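You operate a simulated robot arm through the tools that you are given. There is no shell and no other tool.

You are at the controls of a simulated robot arm. One attempt, no reset.

Task
Give the PIPE cup, then the CAN cup, three drops each.
Fine: turn each under the drop bottle first; no drops elsewhere.
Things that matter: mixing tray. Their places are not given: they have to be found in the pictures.

The check looks at the end state, three seconds after you hand in, the way a careful person would. Anything else that was tipped, shoved, dropped, spilled or broken makes it a failure.

Robot
A 6-joint arm with a two-finger parallel gripper, fixed in place. Base frame: the origin is at the foot of the arm, x ahead of it, y to its left, z up. Readings come in cm, degrees, newtons and seconds.
With the tool pointing down near the work surface it reaches from about 22 to 66 cm from the base axis. Its first joint turns from -66.0 to 66.0 degrees. Payload 2.9 kg.
The tool frame sits at the grasp point between the pads (the TCP): z along the fingers, y along the line on which they close. The tips reach 3 cm beyond it. The gripper opens to 11 cm. The fingers are 2 cm wide and 1 cm thick; the gripper's body (4.8 by 11.2 cm) begins 5.5 cm behind the TCP.
Orientation is that of the tool frame in the base frame, as a unit quaternion [x, y, z, w]. With the fingers straight down and closing along the base's y, the tool's x points along the base's -x, its y along +y and its z along -z.

Tools
- The arm moves only by the tool drive_tool. Its argument "increments" is one flat list of numbers, 6 for each row, row after row: the shift along the base's x, y, z in cm, then the turn, a rotation vector about the base's x, y, z in degrees. In form: [x, y, z, rx, ry, rz, x, y, z, rx, ry, rz, ...]. A call has 1 to 20 rows; each row is the pose to reach, as a shift and turn from the pose commanded when the call began. "grip" is the gripper command, from -1 (fully open) to 1 (shut), values between in proportion, set as the call begins (left out, the last holds). Each row takes 0.2 s and may step no farther than 5 cm and 8.6 degrees from the row before; otherwise, or with a gripper value out of range, the whole call is refused. A pose out of reach is approached as far as the arm can. The call stops where the force on the tool passes 40 N (or 10 N more than at its start, if that is more) or the arm is blocked; 0.2 s more then pass. The fingers move at their own pace (about 10.8 cm/s each) and stop on an object; they squeeze with about 28 N. The grip force told is the motor's: it shows also when the fingers shut on nothing. Time passes only in rows, and 0.2 s behind the last, so rows that repeat a pose let the fingers close. It gives the time, the measured TCP pose, the force on the tool (base axes), the opening and the grip force at its end, in the units of the frame above (readings bear some noise), with the torque about the TCP (base axes, N m) and any sound that the robot's microphone picked up, and new pictures: "views" is both (left out), scene, wrist or none.
- Cameras (640 x 400 px; columns grow to the right, rows downward): "scene" is fixed at [3.51, 41.42, 140.6]; the picture's right is [-0.97, -0.25, 0.00], its down [-0.08, 0.31, -0.95] and it looks along [0.24, -0.92, -0.32] (base axes); focal length 341 px, centre (320, 200). "wrist" rides on the gripper at [7.2, 1.7, -10.3] in the tool frame; the picture's right is [-0.23, 0.97, 0.00], its down [-0.76, -0.18, -0.62] and it looks along [-0.61, -0.14, 0.78] (tool axes); focal length 222 px, centre (320, 200).
- probe_pixels(camera, pixels): for up to 12 pixels [column, row] of the newest picture of that camera ("zoom" is the newest enlarged one), the place [x, y, z] in the base frame of the surface seen there, good to about 0.2 cm, but the place of the scene camera against the robot may be out by one fixed shift of up to 1.2 cm in any direction. The clock stands still meanwhile.
- zoom(camera, box): a new picture of the part [left, top, right, bottom] of that camera's present view, enlarged. The clock stands still meanwhile.
- job_done(): hands the job in; it is judged then, once.

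Leave the gripper open and the arm clear of the work at the hand-in unless told otherwise.

The tools are called after "Emit:" as name(argument=value, ...) on one line, values as JSON. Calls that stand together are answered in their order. drive_tool: Moves the arm, as the interface text tells. Its arguments: {"type":"object","properties":{"increments":{"type":"array","items":{"type":"number"}},"grip":{"type":"number"},"views":{"type":"string","enum":["both","scene","wrist","none"]}},"required":["increments"]} The other tools are called the same way: probe_pixels (camera, pixels) gives the place of the surface under pixels of a picture; zoom (camera, box) takes an enlarged picture of a part of a camera's view; job_done () hands the job in.

At the start:

```text
t: 0.0
eef_pos: [19.74, -24.84, 133.26]
ee_rot: [0.0, 1.0, 0.0, -0.001]
contact_force: [0.0, -0.3, -0.4]
wrist_torque: [0.01, -0.01, 0.03]
width: 11.01
finger_force: 0.2
```

scene: 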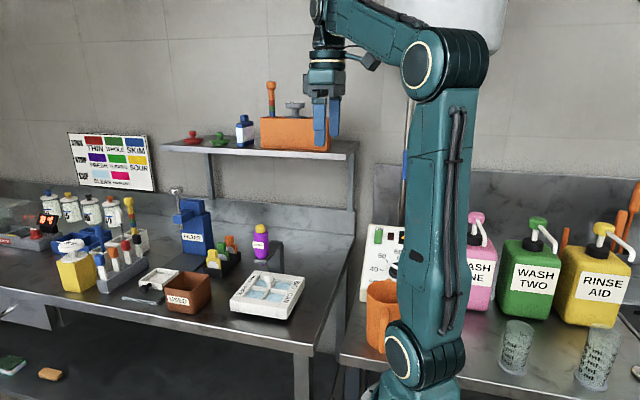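
wrist: 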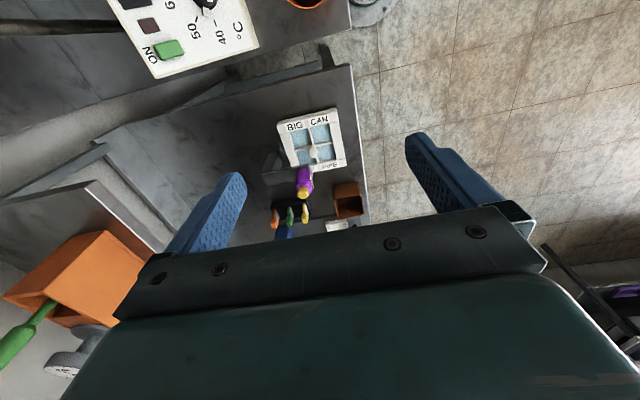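

The scene shows a bench with a white tray with blue cups near (268,295), and a purple bottle with a yellow cap at about (261,243) on a stand. I'll zoom in on both cameras to read the labels before I move anything.

Emit:
zoom(camera="scene", box=[200, 210, 340, 330])

Emit:
zoom(camera="wrist", box=[240, 90, 380, 240])

Emit:
zoom(camera="scene", box=[0, 120, 240, 330])

```text
3.33 times, centred on (270, 270) of scene
```

zoom: 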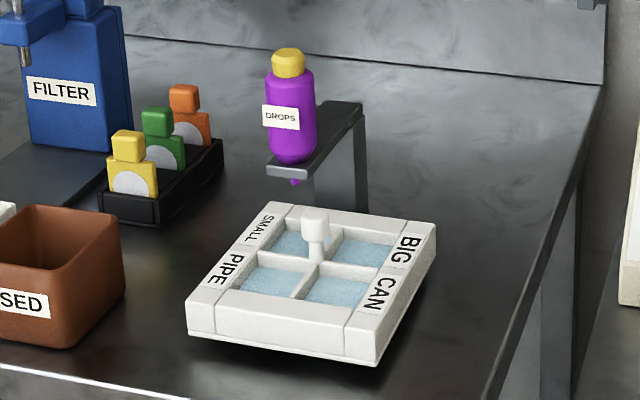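

```text
2.67 times, centred on (310, 165) of wrist
```

zoom: 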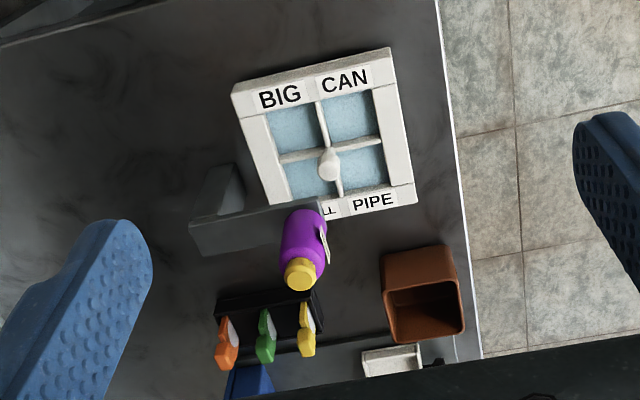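

```text
1.90 times, centred on (120, 225) of scene
```

zoom: 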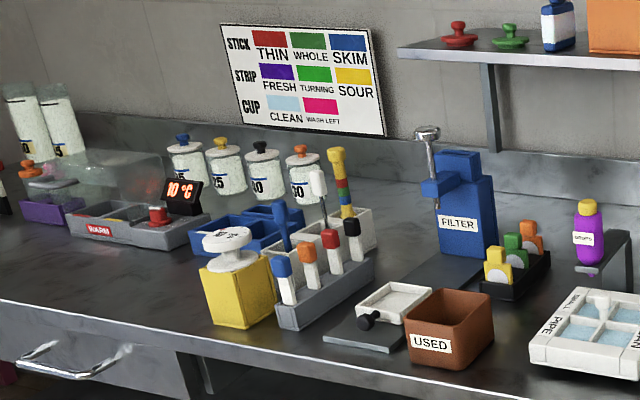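

The tray has four blue cups, labelled SMALL, PIPE, BIG and CAN, with a white knob in the middle. The purple DROPS bottle hangs nozzle-down from an arm of a bracket. I'll take a tighter zoom on this area and then probe its points.

Emit:
zoom(camera="scene", box=[220, 220, 310, 325])

```text
3.81 times, centred on (265, 272) of scene
```

zoom: 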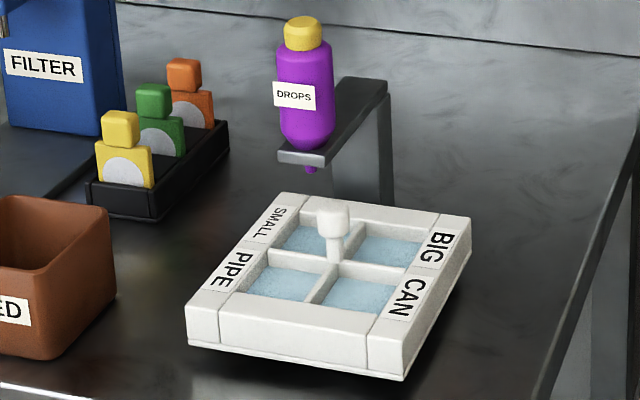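

Emit:
probe_pixels(camera="zoom", pixels=[[303, 22], [303, 60], [303, 120], [310, 169], [302, 158], [332, 205], [333, 250], [310, 239], [385, 250], [268, 285], [350, 295], [200, 325]])

Emit:
probe_pixels(camera="zoom", pixels=[[190, 308], [402, 372], [464, 225], [285, 198], [187, 345], [402, 380], [360, 85], [385, 82], [322, 152], [282, 155], [375, 180], [430, 340]])

```text
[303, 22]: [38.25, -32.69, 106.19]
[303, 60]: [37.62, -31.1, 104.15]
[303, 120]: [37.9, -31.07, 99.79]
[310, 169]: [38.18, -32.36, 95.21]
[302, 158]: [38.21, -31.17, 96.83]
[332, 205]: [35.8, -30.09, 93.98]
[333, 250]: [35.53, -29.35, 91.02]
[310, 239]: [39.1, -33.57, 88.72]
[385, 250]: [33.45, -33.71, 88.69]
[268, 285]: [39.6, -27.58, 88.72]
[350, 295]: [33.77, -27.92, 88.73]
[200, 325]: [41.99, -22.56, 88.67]
```

```text
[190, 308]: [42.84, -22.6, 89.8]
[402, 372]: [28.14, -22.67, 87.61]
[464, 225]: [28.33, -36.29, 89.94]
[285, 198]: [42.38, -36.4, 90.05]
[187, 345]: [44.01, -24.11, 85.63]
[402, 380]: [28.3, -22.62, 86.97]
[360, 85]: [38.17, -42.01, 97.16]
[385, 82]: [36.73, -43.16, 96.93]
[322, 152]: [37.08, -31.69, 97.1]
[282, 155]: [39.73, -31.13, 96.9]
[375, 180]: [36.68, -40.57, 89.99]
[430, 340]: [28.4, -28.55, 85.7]
```

The tray is about 14 cm square and centred near (35.4, -29.5), with its top at z≈90 and the knob up to z≈94.5. The nozzle tip is near (38.2, -32.4, 95.2), so SMALL is under it now. Before moving, I'll probe the shelf, the orange box, the USED box and the other nearby items as obstacles.

Emit:
probe_pixels(camera="scene", pixels=[[165, 142], [350, 156], [350, 142], [262, 130], [325, 150], [210, 276], [208, 303], [167, 290], [240, 262], [230, 240], [192, 205], [176, 190]])

Emit:
zoom(camera="scene", box=[245, 255, 305, 295])

```text
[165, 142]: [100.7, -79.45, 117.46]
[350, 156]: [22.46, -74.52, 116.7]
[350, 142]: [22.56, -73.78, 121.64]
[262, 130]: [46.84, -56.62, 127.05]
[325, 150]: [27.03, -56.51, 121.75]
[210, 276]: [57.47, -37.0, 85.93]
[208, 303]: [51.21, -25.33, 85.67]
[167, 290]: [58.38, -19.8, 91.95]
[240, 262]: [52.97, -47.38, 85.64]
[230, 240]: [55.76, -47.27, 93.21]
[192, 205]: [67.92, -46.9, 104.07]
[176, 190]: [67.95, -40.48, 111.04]
```

```text
10.00 times, centred on (275, 275) of scene
```

zoom: 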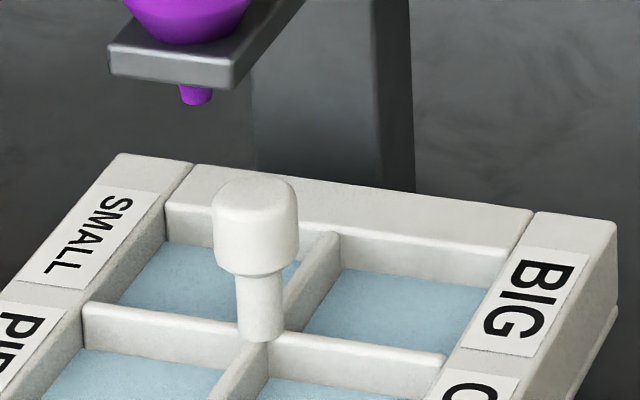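

The knob is a round head about 2.2 cm wide on a thin stem, close to the bottle. A vertical gripper body would hit the bottle, so I'll tilt the tool away from it to turn the knob. First I'll move in and lower, to about (27, -24, 117), for precise wrist-camera readings.

Emit:
drive_tool(increments=[1.2, 0, -3, 0, 0, 0, 2.4, 0, -6, 0, 0, 0, 3.6, 0, -9, 0, 0, 0, 4.8, 0, -12, 0, 0, 0, 6, 0, -15, 0, 0, 0, 6, 0, -16, 0, 0, 0, 6, 0, -16, 0, 0, 0], grip=-1)

```text
t: 1.6
eef_pos: [25.69, -24.89, 117.21]
ee_rot: [0.0, 1.0, 0.0, 0.0]
contact_force: [0.7, 0.4, 0.4]
wrist_torque: [0.0, 0.0, -0.05]
width: 11.0
finger_force: 0.1
```

scene: 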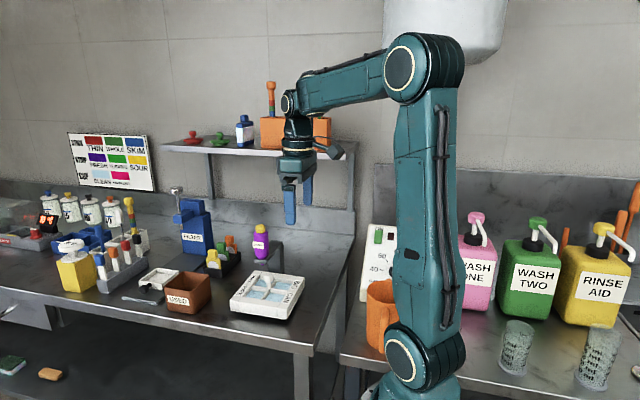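
wrist: 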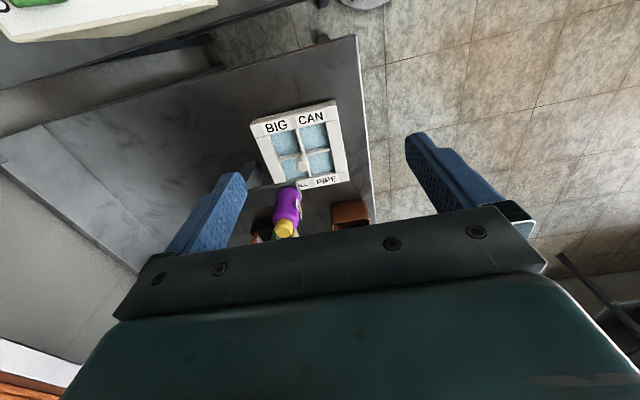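

The arm moved as commanded. The wrist camera now shows the tray near (300,145) and the bottle near (287,205). I'll zoom there and probe.

Emit:
zoom(camera="wrist", box=[240, 90, 360, 240])

```text
2.67 times, centred on (300, 165) of wrist
```

zoom: 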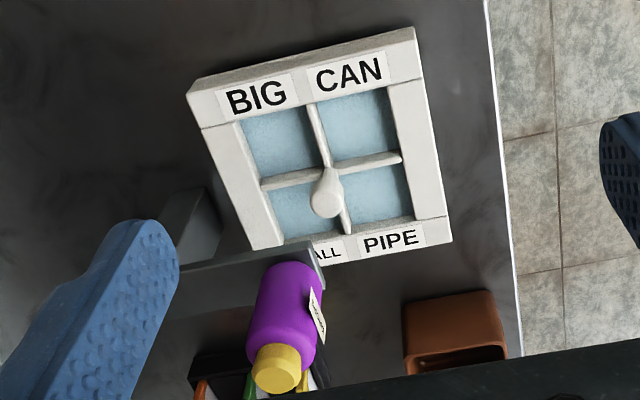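

Emit:
probe_pixels(camera="zoom", pixels=[[414, 29], [190, 96], [452, 241], [283, 243], [327, 205], [326, 176], [277, 382], [276, 350], [258, 300], [312, 300], [285, 300], [322, 286]])

Emit:
probe_pixels(camera="zoom", pixels=[[316, 198], [338, 198], [327, 215], [316, 250], [200, 295], [180, 265], [205, 245], [270, 180], [370, 165], [320, 120], [345, 225], [410, 300]])

```text
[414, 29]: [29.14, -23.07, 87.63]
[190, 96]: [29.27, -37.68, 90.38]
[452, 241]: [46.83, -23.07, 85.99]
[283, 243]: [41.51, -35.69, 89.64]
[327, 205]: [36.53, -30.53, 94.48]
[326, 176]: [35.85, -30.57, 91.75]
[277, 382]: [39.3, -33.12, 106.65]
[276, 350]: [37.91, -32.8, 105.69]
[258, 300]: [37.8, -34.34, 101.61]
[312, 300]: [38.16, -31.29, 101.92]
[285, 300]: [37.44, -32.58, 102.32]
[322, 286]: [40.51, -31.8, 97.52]
```

```text
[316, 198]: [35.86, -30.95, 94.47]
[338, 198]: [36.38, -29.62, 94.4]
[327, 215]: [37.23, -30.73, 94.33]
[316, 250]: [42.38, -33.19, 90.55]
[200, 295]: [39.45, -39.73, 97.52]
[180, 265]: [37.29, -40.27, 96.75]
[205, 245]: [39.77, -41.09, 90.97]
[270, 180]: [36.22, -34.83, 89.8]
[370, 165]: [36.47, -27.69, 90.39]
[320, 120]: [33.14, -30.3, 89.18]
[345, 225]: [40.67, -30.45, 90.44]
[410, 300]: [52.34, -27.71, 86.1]
```

From the wrist camera, the knob axis is near (36.4, -30.4) with its top at z≈94.5, the tray rim is at z≈90.4, and the bottle axis is near (39.05, -33.0). Next I'll tilt the tool 30° so its body leans toward -x, away from the bottle. I'll narrow the fingers to about 5 cm and go to a pre-grasp point 15 cm back along the tilted axis.

Emit:
drive_tool(increments=[0.64, -1.1, -2.1, 0, -6, 0, 1.28, -2.2, -4.2, 0, -12, 0, 1.92, -3.3, -6.3, 0, -18, 0, 2.56, -4.4, -8.5, 0, -24, 0, 3.2, -5.5, -10.7, 0, -30, 0, 3.2, -5.5, -10.7, 0, -30, 0], grip=0.1)

```text
t: 3.0
eef_pos: [29.05, -30.52, 106.57]
ee_rot: [0.0, 0.966, 0.0, 0.26]
contact_force: [-0.5, 0.3, 0.2]
wrist_torque: [0.0, 0.03, -0.01]
width: 4.95
finger_force: 0.0
```

scene: 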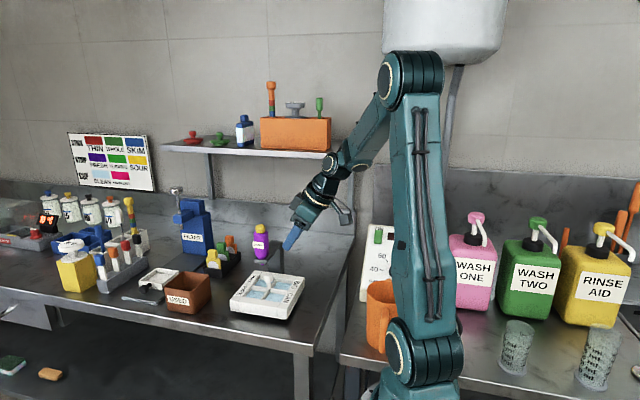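
wrist: 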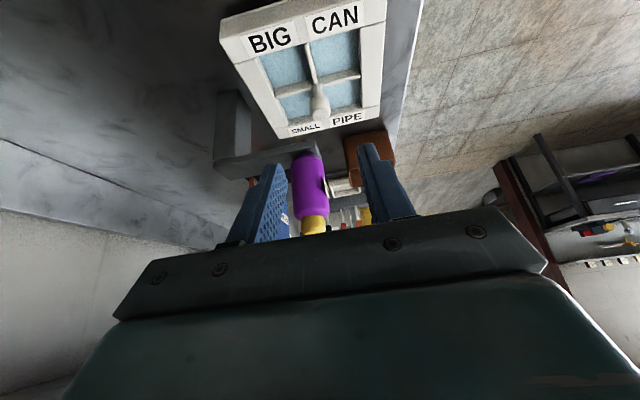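

The tilt worked and nothing was touched. The knob is at about (319,102) in the wrist view and the bottle at about (310,185). I'll zoom here and probe again for a finer fix.

Emit:
zoom(camera="wrist", box=[260, 60, 370, 150])

```text
4.44 times, centred on (315, 105) of wrist
```

zoom: 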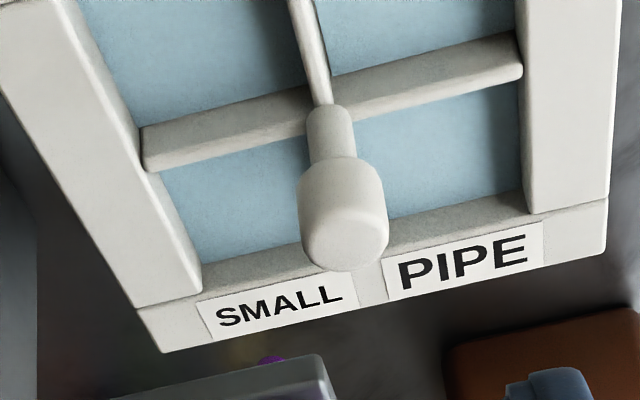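

Emit:
probe_pixels(camera="zoom", pixels=[[304, 190], [343, 190], [382, 190], [342, 165], [345, 245], [330, 130], [270, 360], [150, 150], [515, 60], [143, 310], [600, 200], [604, 245]])

Emit:
zoom(camera="wrist", box=[260, 140, 370, 240])

```text
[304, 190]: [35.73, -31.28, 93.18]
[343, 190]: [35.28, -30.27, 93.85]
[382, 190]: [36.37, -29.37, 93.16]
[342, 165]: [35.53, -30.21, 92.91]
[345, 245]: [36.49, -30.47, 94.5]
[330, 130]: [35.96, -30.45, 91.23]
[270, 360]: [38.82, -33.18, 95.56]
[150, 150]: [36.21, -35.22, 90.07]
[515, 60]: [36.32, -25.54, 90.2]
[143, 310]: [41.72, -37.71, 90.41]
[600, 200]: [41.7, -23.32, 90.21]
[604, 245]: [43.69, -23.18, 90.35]
```

```text
4.00 times, centred on (315, 190) of wrist
```

zoom: 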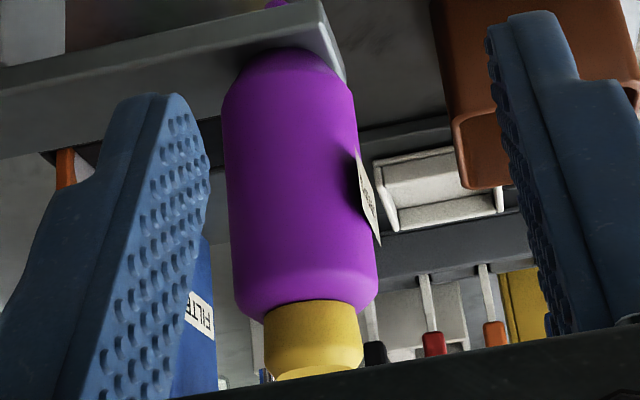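

The knob centre is now (36.4, -30.4), with the head at z about 92.5–94.5 and the nozzle at (38.8, -33.2, 95.6). I'll probe the bottle in this zoom for the squeeze position later.

Emit:
probe_pixels(camera="zoom", pixels=[[228, 150], [290, 150], [352, 150], [236, 260], [305, 260], [372, 260], [275, 330], [310, 330], [355, 330], [260, 100], [290, 70], [335, 60]])

```text
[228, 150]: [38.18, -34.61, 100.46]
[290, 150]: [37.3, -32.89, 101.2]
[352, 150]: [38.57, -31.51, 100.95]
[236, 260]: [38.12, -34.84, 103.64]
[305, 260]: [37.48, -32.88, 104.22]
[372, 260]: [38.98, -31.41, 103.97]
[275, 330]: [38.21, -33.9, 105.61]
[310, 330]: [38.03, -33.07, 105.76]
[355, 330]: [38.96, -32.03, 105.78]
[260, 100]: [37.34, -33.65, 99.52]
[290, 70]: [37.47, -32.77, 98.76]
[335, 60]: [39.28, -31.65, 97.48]
```

The bottle axis is (39.05, -33.05), about 3.4 cm across. Now I'll move along the tilted axis to the knob, fingers still 5 cm open, without closing yet.

Emit:
drive_tool(increments=[1.75, 0, -3.03, 0, -30, 0, 3.5, 0, -6.06, 0, -30, 0, 5.2, 0, -9.1, 0, -30, 0, 6.2, 0, -10.8, 0, -30, 0, 6.86, 0, -12.12, 0, -30, 0, 6.86, 0, -12.12, 0, -30, 0], grip=0.1)

```text
refused: row 1 steps farther than a row can; nothing moved
```

That was refused because turns are counted from the pose at the start of each call, and nothing moved. I'll send it again with zero turn.

Emit:
drive_tool(increments=[1.75, 0, -3.03, 0, 0, 0, 3.5, 0, -6.06, 0, 0, 0, 5.2, 0, -9.1, 0, 0, 0, 6.2, 0, -10.8, 0, 0, 0, 6.86, 0, -12.12, 0, 0, 0, 6.86, 0, -12.12, 0, 0, 0], grip=0.1)

```text
t: 4.4
eef_pos: [35.89, -30.52, 94.41]
ee_rot: [0.0, 0.966, 0.0, 0.258]
contact_force: [0.0, -0.6, 0.4]
wrist_torque: [-0.05, 0.02, -0.02]
width: 4.96
finger_force: 0.0
```

scene: 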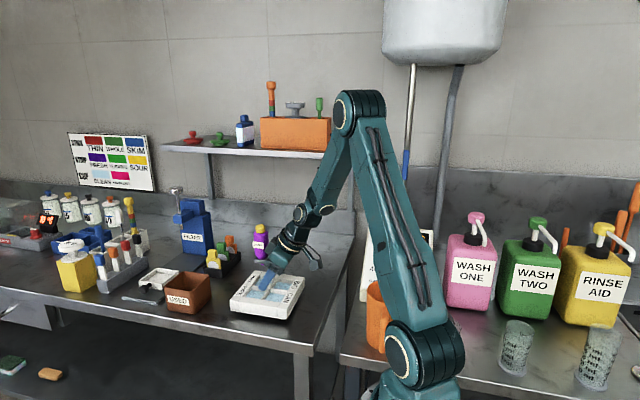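
wrist: 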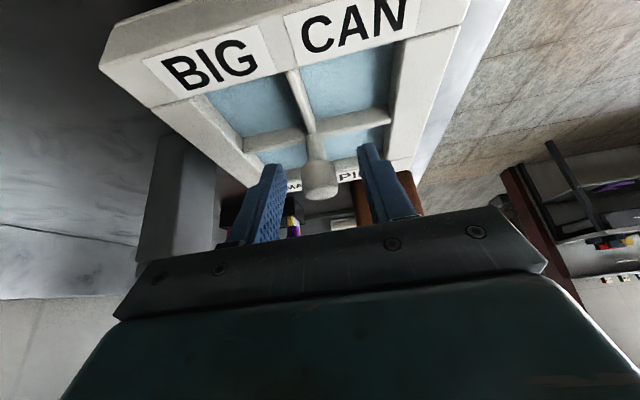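

The fingers straddle the knob at about (319,180) in the wrist view, and the forces are near zero. I'll check the centring in close-up views.

Emit:
zoom(camera="wrist", box=[230, 130, 420, 250])

Emit:
zoom(camera="scene", box=[220, 215, 330, 320])

```text
3.33 times, centred on (325, 190) of wrist
```

zoom: 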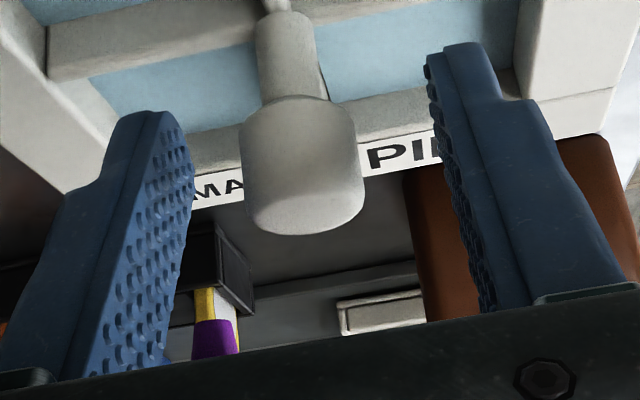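

```text
3.81 times, centred on (275, 268) of scene
```

zoom: 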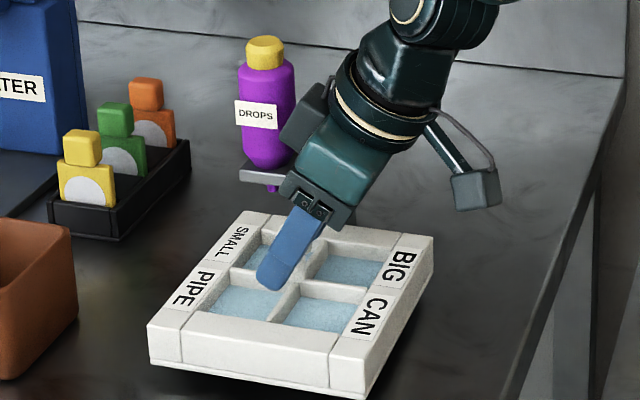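

A dark box of the gripper at zoom (305,115) looks close to the bottle. I'll check its distance.

Emit:
probe_pixels(camera="zoom", pixels=[[300, 110], [285, 135], [310, 140], [322, 90], [330, 110], [270, 120], [345, 150], [330, 215], [290, 180], [300, 155]])

Emit:
zoom(camera="scene", box=[250, 220, 310, 270])

```text
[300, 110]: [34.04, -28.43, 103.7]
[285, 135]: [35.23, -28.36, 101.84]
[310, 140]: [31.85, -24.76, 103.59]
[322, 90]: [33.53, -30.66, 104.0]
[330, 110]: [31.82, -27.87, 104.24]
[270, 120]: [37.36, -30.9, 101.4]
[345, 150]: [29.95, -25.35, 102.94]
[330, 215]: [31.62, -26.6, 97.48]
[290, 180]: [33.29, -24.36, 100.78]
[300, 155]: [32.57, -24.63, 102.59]
```

```text
8.00 times, centred on (280, 245) of scene
```

zoom: 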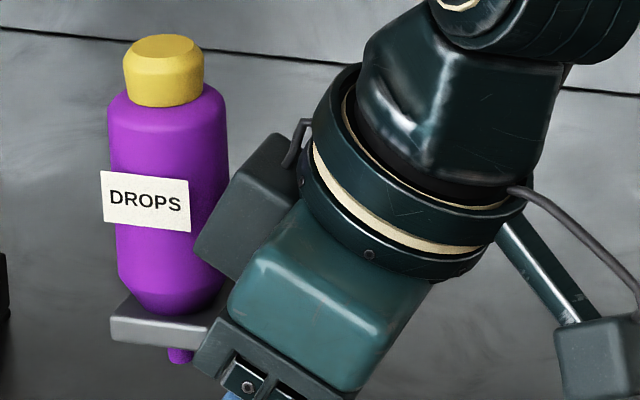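

The box behind the gripper keeps about 1.6 cm from the bottle here, and more in the middle of the turn. The knob is centred within about 0.2 cm, so I'll close the fingers on it.

Emit:
drive_tool(increments=[0, 0, 0, 0, 0, 0, 0, 0, 0, 0, 0, 0, 0, 0, 0, 0, 0, 0], grip=1, views="wrist")

```text
t: 5.2
eef_pos: [35.77, -30.47, 94.33]
ee_rot: [0.001, 0.966, -0.001, 0.259]
contact_force: [4.2, -9.2, -5.9]
wrist_torque: [0.72, 0.16, -0.11]
width: 1.98
finger_force: 45.2
```

wrist: 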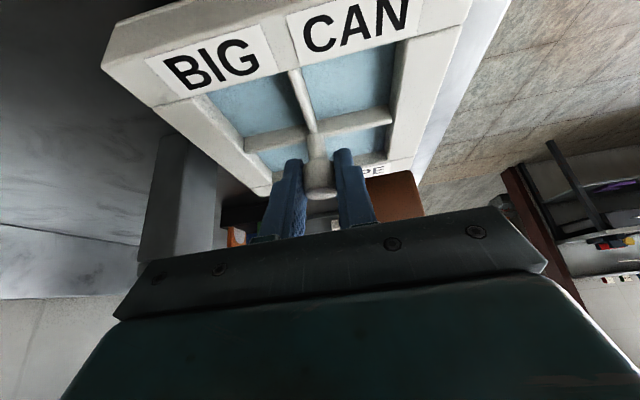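

The knob is held: width 2.0 cm, with a small side force of -9 N in y showing a slight off-centre. I'll turn clockwise 30° about the knob axis in 5° steps, easing 0.1 cm toward -y, and check that the tray follows.

Emit:
drive_tool(increments=[0.0, 0.0, 0, 0, 0, -5, 0.01, 0.0, 0, 0, 0, -10, 0.02, 0.055, 0, 0, 0, -15, 0.036, 0.105, 0, 0, 0, -20, 0.056, 0.154, 0, 0, 0, -25, 0.08, 0.2, 0, 0, 0, -30], grip=1)

```text
t: 6.6
eef_pos: [35.98, -30.19, 94.36]
ee_rot: [0.252, 0.933, -0.067, 0.249]
contact_force: [14.8, -9.9, -22.0]
wrist_torque: [-0.4, 0.78, 0.03]
width: 1.96
finger_force: 44.7
```

scene: 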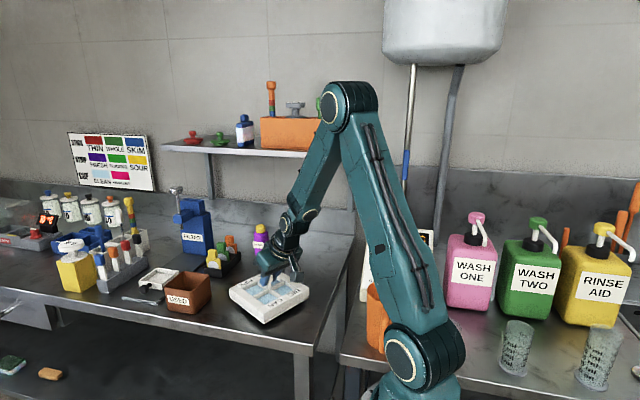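
wrist: 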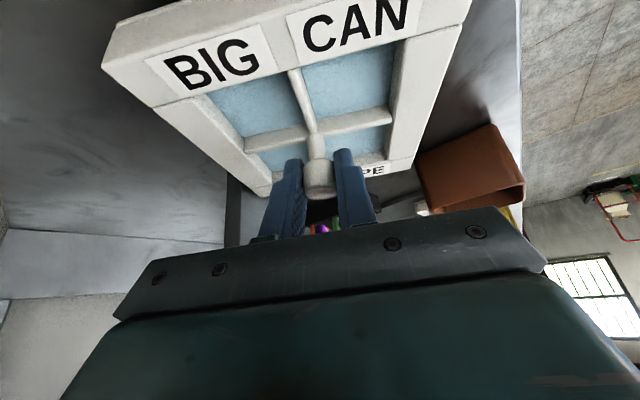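

The tray turns with the gripper. The side loads have grown to (15, -10, -22) N, so I'll ease the command about a millimetre along the force and turn another 30°.

Emit:
drive_tool(increments=[0.035, -0.025, -0.04, 0, 0, 0, 0.064, -0.03, -0.08, 0, 0, -4, 0.132, 0.039, -0.08, 0, 0, -10, 0.169, 0.078, -0.08, 0, 0, -15, 0.208, 0.115, -0.08, 0, 0, -20, 0.251, 0.148, -0.08, 0, 0, -25, 0.297, 0.177, -0.08, 0, 0, -30], grip=1)

```text
t: 8.2
eef_pos: [36.23, -29.86, 94.34]
ee_rot: [0.484, 0.836, -0.129, 0.224]
contact_force: [-6.8, 16.5, 10.2]
wrist_torque: [0.75, 1.06, 0.02]
width: 1.97
finger_force: 45.0
```

scene: 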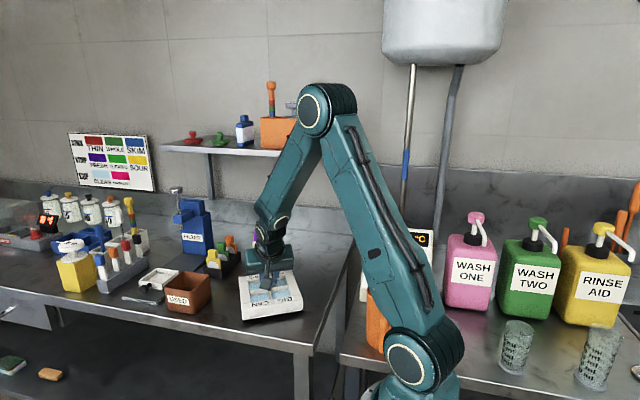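
wrist: 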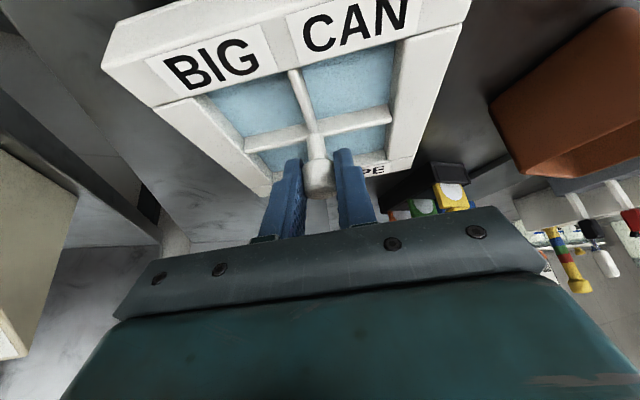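

The tray has turned 60° with no slip, since the wrist view of it is unchanged. The load is now (-7, 16, 10) N, so I'll ease back slightly and finish the last 30°.

Emit:
drive_tool(increments=[-0.02, 0.06, 0.02, 0, 0, 0, 0.018, 0.105, 0.03, 0, 0, -5, 0.068, 0.126, 0.03, 0, 0, -10, 0.12, 0.142, 0.03, 0, 0, -15, 0.172, 0.154, 0.03, 0, 0, -20, 0.226, 0.161, 0.03, 0, 0, -25, 0.28, 0.163, 0.03, 0, 0, -30, 0.28, 0.163, 0.03, 0, 0, -30], grip=1)

```text
t: 10.0
eef_pos: [36.39, -29.73, 94.39]
ee_rot: [0.684, 0.682, -0.183, 0.183]
contact_force: [-6.0, 7.7, 8.0]
wrist_torque: [0.18, 0.33, -0.1]
width: 1.97
finger_force: 44.6
```

scene: 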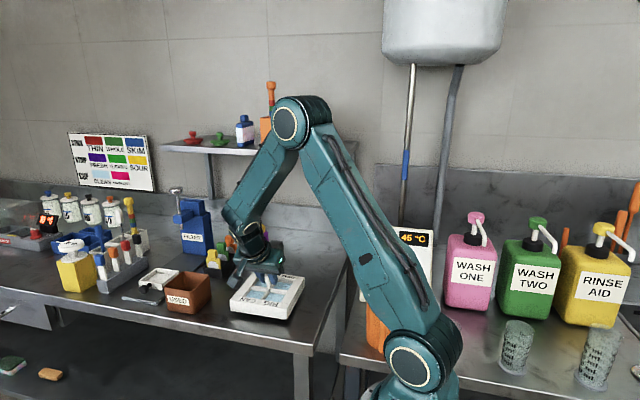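
wrist: 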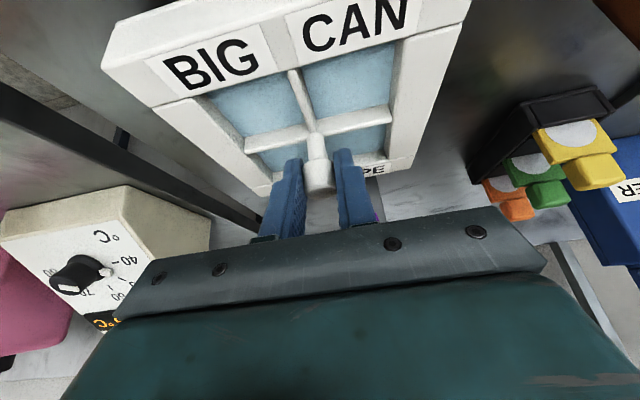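

That makes 90° in total with low forces, and the picture shows the tray square again. I'll open the fingers to about 4.5 cm and look for any springing back.

Emit:
drive_tool(increments=[0, 0, 0, 0, 0, 0, 0, 0, 0, 0, 0, 0], grip=0.18)

Emit:
zoom(camera="scene", box=[215, 210, 325, 325])

```text
t: 10.6
eef_pos: [36.59, -29.8, 94.26]
ee_rot: [0.683, 0.683, -0.183, 0.184]
contact_force: [-0.2, 0.1, 0.2]
wrist_torque: [-0.01, -0.01, -0.02]
width: 4.48
finger_force: 0.1
```

scene: 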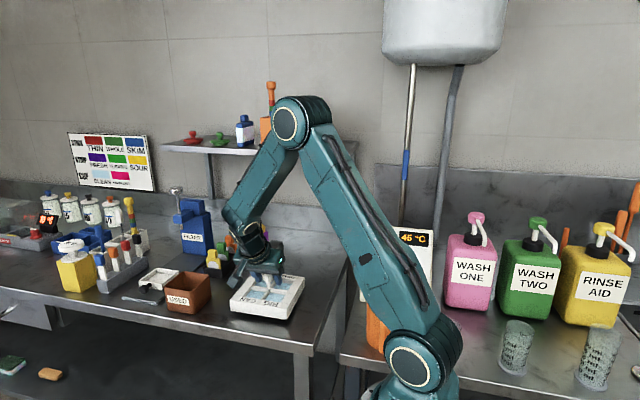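
wrist: 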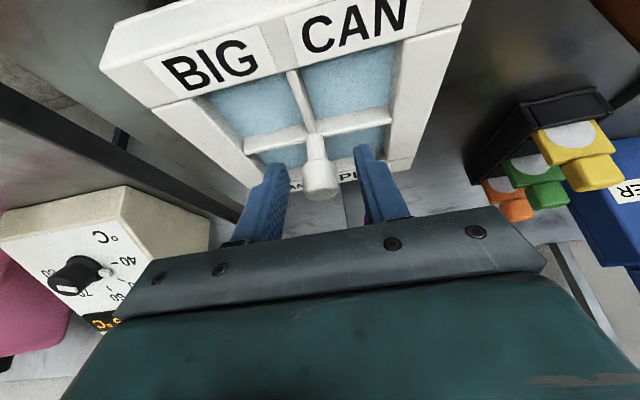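

```text
3.48 times, centred on (270, 268) of scene
```

zoom: 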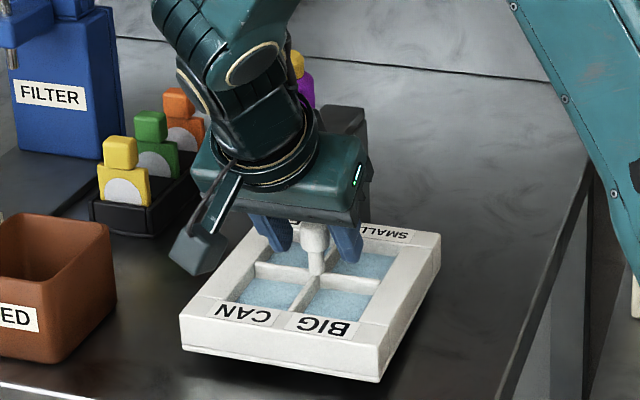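

The PIPE label is now at the back left, so the PIPE cup should be under the nozzle. CAN is at the front left. The fingers are open and force is zero. I'll back out 14 cm along the tilted axis, then return the tool to vertical.

Emit:
drive_tool(increments=[0, 1.0, 1.73, 0, 0, 0, 0, 2.5, 4.33, 0, 0, 0, 0, 4.25, 7.36, 0, 0, 0, 0, 6, 10.4, 0, 0, 0, 0, 7, 12.1, 0, 0, 0, 0, 7, 14, 6, 0, 0, 0, 7, 16, 12, 0, 0, 0, 7, 18, 18, 0, 0, 0, 7, 20, 24, 0, 0, 0, 7, 22, 30, 0, 0, 0, 7, 22, 30, 0, 0], grip=0.18)

Emit:
zoom(camera="scene", box=[215, 210, 325, 325])

```text
t: 13.0
eef_pos: [36.54, -22.7, 116.21]
ee_rot: [0.708, 0.707, -0.001, -0.001]
contact_force: [0.1, 0.6, -0.4]
wrist_torque: [-0.01, -0.02, 0.03]
width: 4.5
finger_force: 0.2
```

scene: 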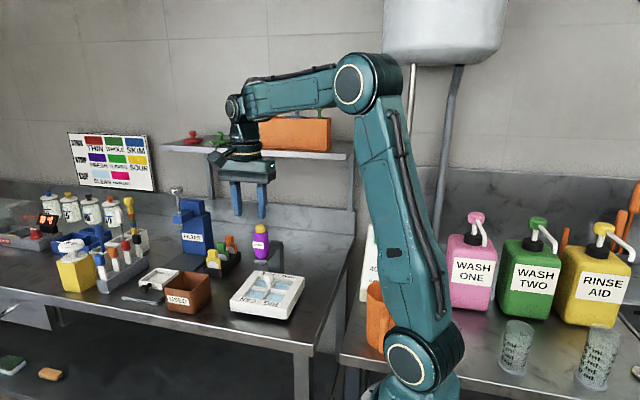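
wrist: 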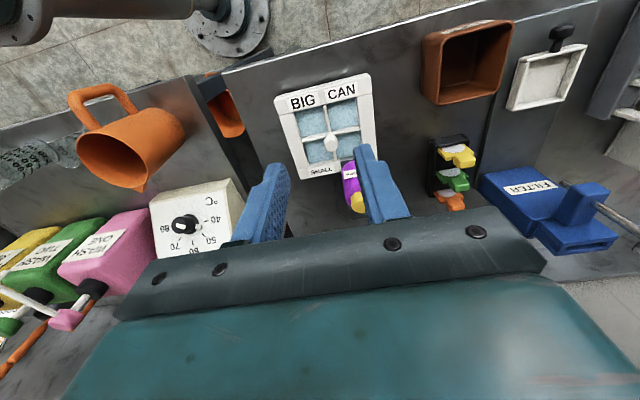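

```text
3.48 times, centred on (270, 268) of scene
```

zoom: 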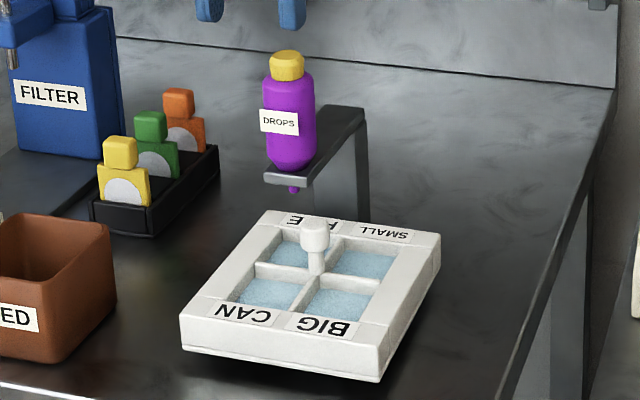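

The tray is square with PIPE at the back left, under the nozzle. Next I'll go above the bottle to (39.05, -33.05, 114), keeping the fingertips 4 cm above its cap, and check the centring before descending.

Emit:
drive_tool(increments=[0.9, -3.4, -0.8, 0, 0, 0, 1.8, -6.8, -1.6, 0, 0, 0, 2.6, -10.25, -2.4, 0, 0, 0, 2.6, -10.25, -2.4, 0, 0, 0], grip=-0.05)

Emit:
zoom(camera="wrist", box=[220, 100, 440, 250])

```text
t: 14.0
eef_pos: [39.2, -32.98, 113.86]
ee_rot: [0.707, 0.707, 0.0, 0.0]
contact_force: [0.0, 0.2, -0.4]
wrist_torque: [0.01, 0.02, 0.02]
width: 5.78
finger_force: 0.0
```

scene: 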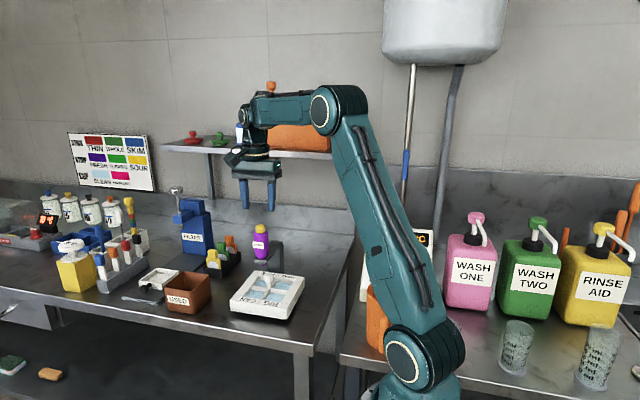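
wrist: 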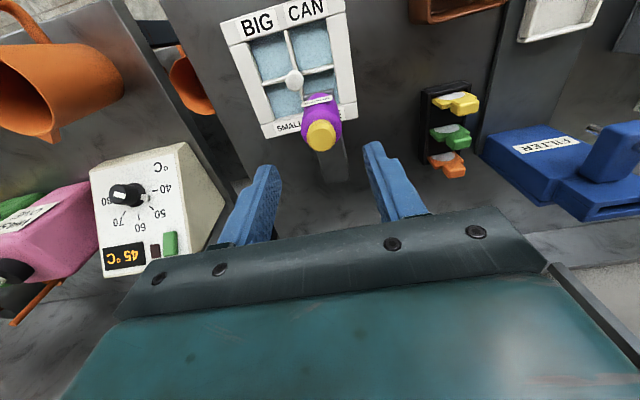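

```text
2.67 times, centred on (330, 175) of wrist
```

zoom: 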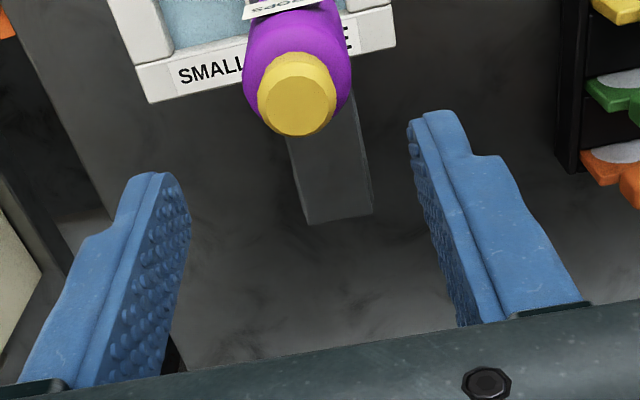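

The bottle cap is at zoom (297,95), roughly centred between the fingers. I'll probe the cap edges and the bottle sides from this view.

Emit:
probe_pixels(camera="zoom", pixels=[[262, 100], [331, 92], [297, 100], [300, 127], [292, 70], [250, 50], [346, 45], [297, 30], [150, 90], [380, 40], [200, 75], [345, 50]])

Emit:
zoom(camera="wrist", box=[210, 0, 370, 150])

```text
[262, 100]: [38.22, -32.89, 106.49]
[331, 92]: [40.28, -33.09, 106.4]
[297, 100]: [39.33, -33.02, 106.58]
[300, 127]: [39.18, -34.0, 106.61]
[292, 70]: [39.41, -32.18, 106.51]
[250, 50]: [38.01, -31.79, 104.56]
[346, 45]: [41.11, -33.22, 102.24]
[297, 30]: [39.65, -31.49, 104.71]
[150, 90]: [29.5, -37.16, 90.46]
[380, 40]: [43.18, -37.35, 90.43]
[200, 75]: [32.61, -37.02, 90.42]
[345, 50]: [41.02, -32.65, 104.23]
```

```text
2.67 times, centred on (290, 75) of wrist
```

zoom: 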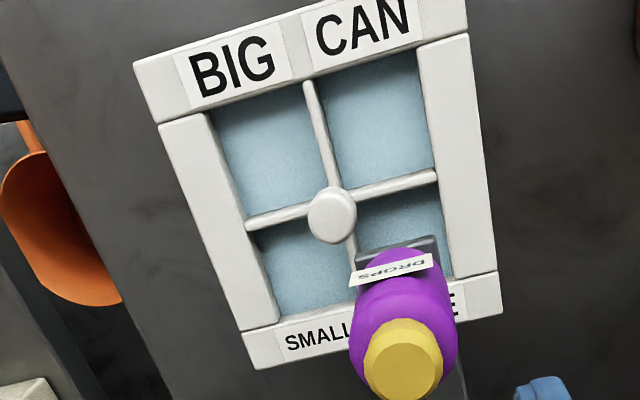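

From here the bottle axis is about (39.25, -33.05) and the measured TCP is (39.2, -33.0), so the two agree. The tray edge is within 1° of square. I'll descend 12 cm with the fingers 5.8 cm open, which leaves the gripper body about 0.8 cm above the cap.

Emit:
drive_tool(increments=[0, 0, -3, 0, 0, 0, 0, 0, -6, 0, 0, 0, 0, 0, -9, 0, 0, 0, 0, 0, -11, 0, 0, 0, 0, 0, -12, 0, 0, 0, 0, 0, -12, 0, 0, 0], grip=-0.05)

Emit:
zoom(camera="wrist", box=[220, 80, 440, 250])

Emit:
zoom(camera="scene", box=[215, 200, 325, 315])

```text
t: 15.4
eef_pos: [39.17, -33.2, 101.74]
ee_rot: [0.707, 0.707, 0.0, 0.0]
contact_force: [0.3, 0.0, -0.2]
wrist_torque: [0.01, -0.02, 0.03]
width: 5.77
finger_force: 0.1
```

scene: 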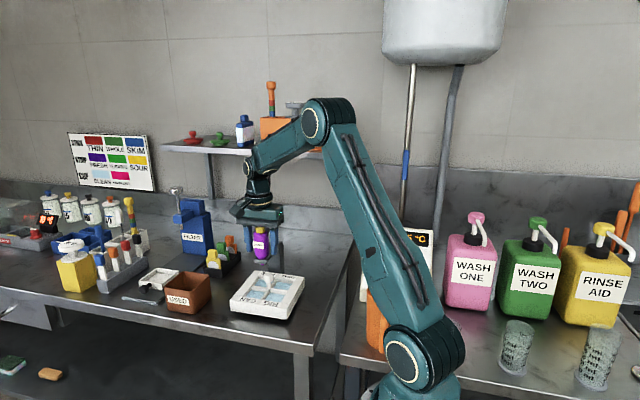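
wrist: 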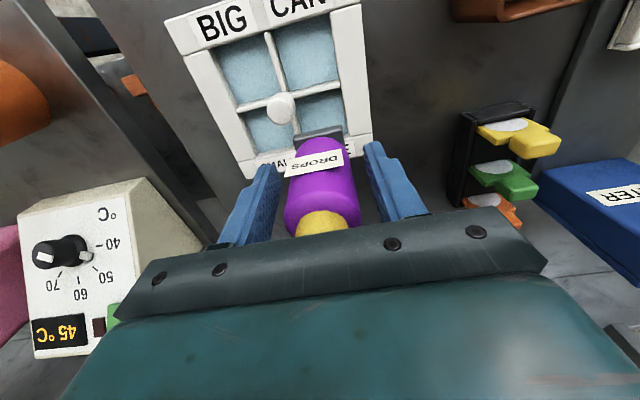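

```text
2.35 times, centred on (330, 165) of wrist
```

zoom: 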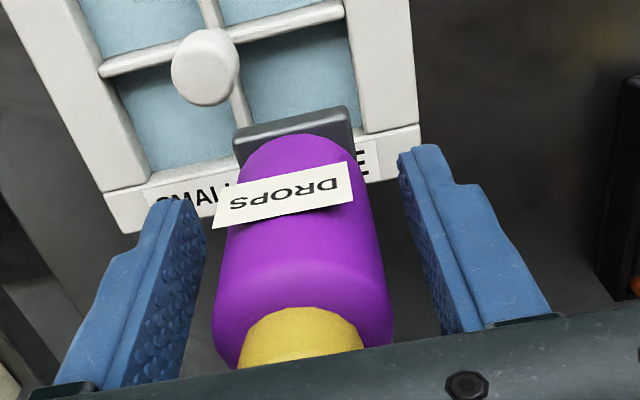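

```text
3.48 times, centred on (270, 258) of scene
```

zoom: 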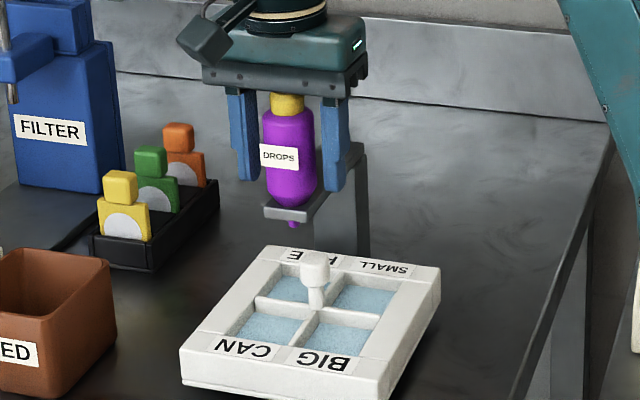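

The fingers are around the bottle with no contact. Before squeezing, I'll take a larger view to check the gaps on each side.

Emit:
zoom(camera="scene", box=[235, 215, 290, 265])

```text
8.00 times, centred on (262, 240) of scene
```

zoom: 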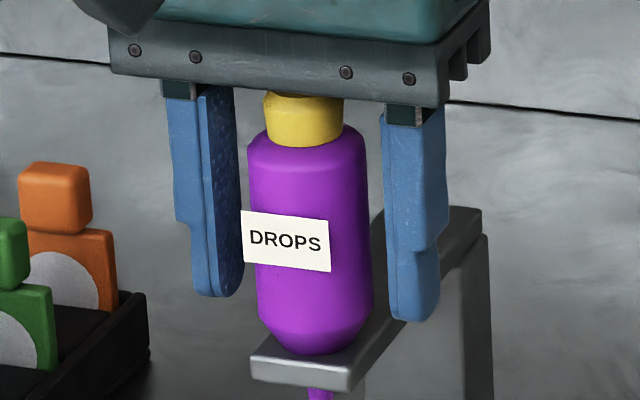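

The fingers are centred on the bottle within about 0.1 cm. I'll give one short squeeze of a single row and look for a sound or a drop.

Emit:
drive_tool(increments=[0, 0, 0, 0, 0, 0], grip=1)

```text
t: 15.8
eef_pos: [39.18, -33.09, 101.79]
ee_rot: [0.707, 0.707, 0.0, 0.002]
contact_force: [9.6, -1.1, -3.1]
wrist_torque: [-0.23, 0.77, 0.1]
width: 3.77
finger_force: 44.7
```

scene: 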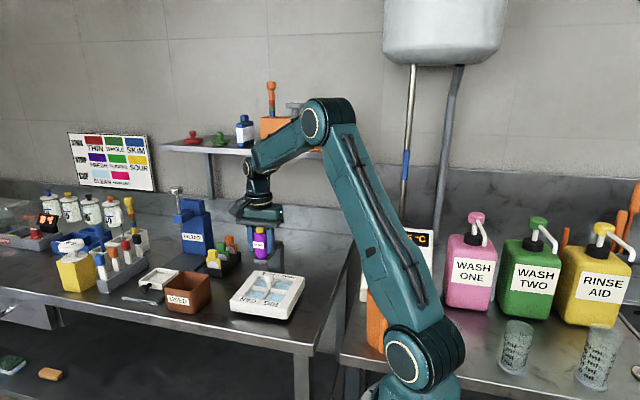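
wrist: 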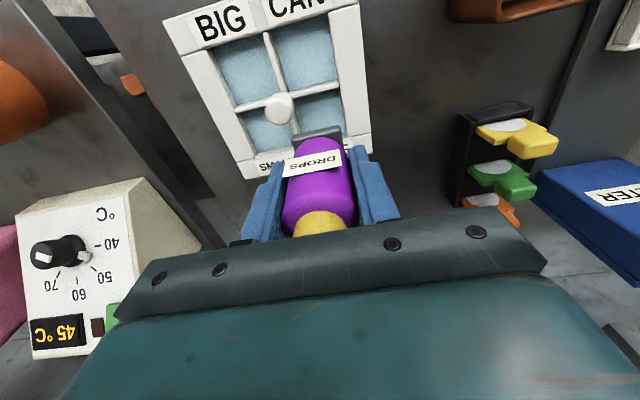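

The fingers hold the bottle at 3.77 cm, with no sound reported. I'll look closely at the nozzle and the PIPE cup for a drop.

Emit:
zoom(camera="scene", box=[240, 245, 295, 300])

Emit:
zoom(camera="wrist", box=[230, 70, 380, 180])

```text
7.27 times, centred on (268, 272) of scene
```

zoom: 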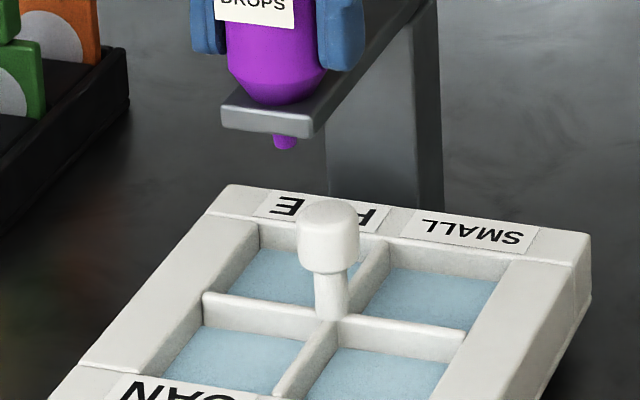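

```text
3.64 times, centred on (305, 125) of wrist
```

zoom: 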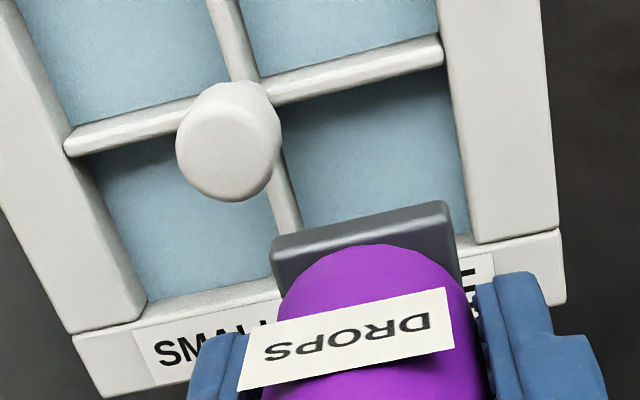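

No drop shows yet. I'll hold the squeeze one more row, easing 0.05 cm in +x to cut the side force, and watch again.

Emit:
drive_tool(increments=[0.05, 0, 0, 0, 0, 0], grip=1)

Emit:
zoom(camera="scene", box=[240, 245, 295, 300])

Emit:
zoom(camera="wrist", box=[230, 70, 380, 180])

```text
t: 16.2
eef_pos: [39.24, -33.21, 101.85]
ee_rot: [0.706, 0.708, 0.0, 0.0]
contact_force: [3.5, 1.6, -8.8]
wrist_torque: [-1.16, -1.6, 0.26]
width: 3.77
finger_force: 44.6
```

scene: 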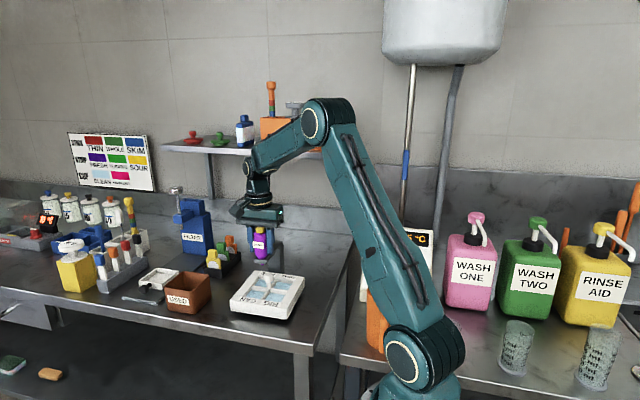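
wrist: 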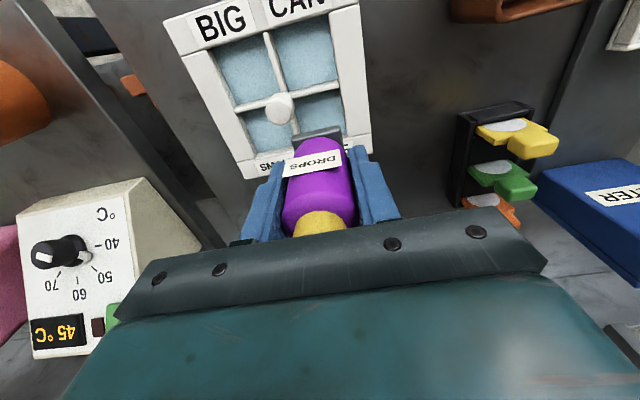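

```text
7.27 times, centred on (268, 272) of scene
```

zoom: 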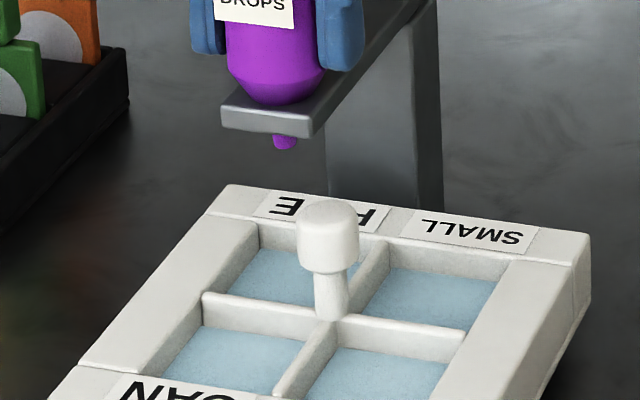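

```text
3.64 times, centred on (305, 125) of wrist
```

zoom: 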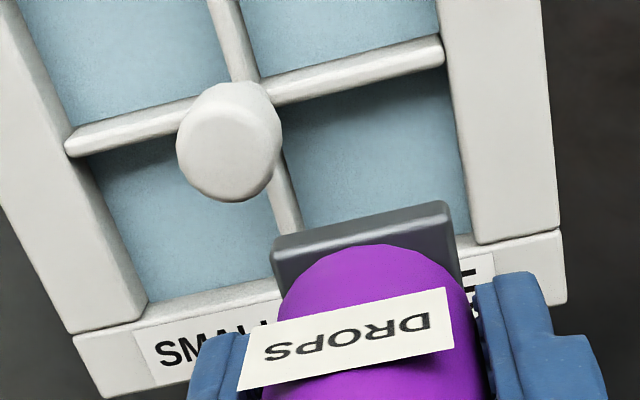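

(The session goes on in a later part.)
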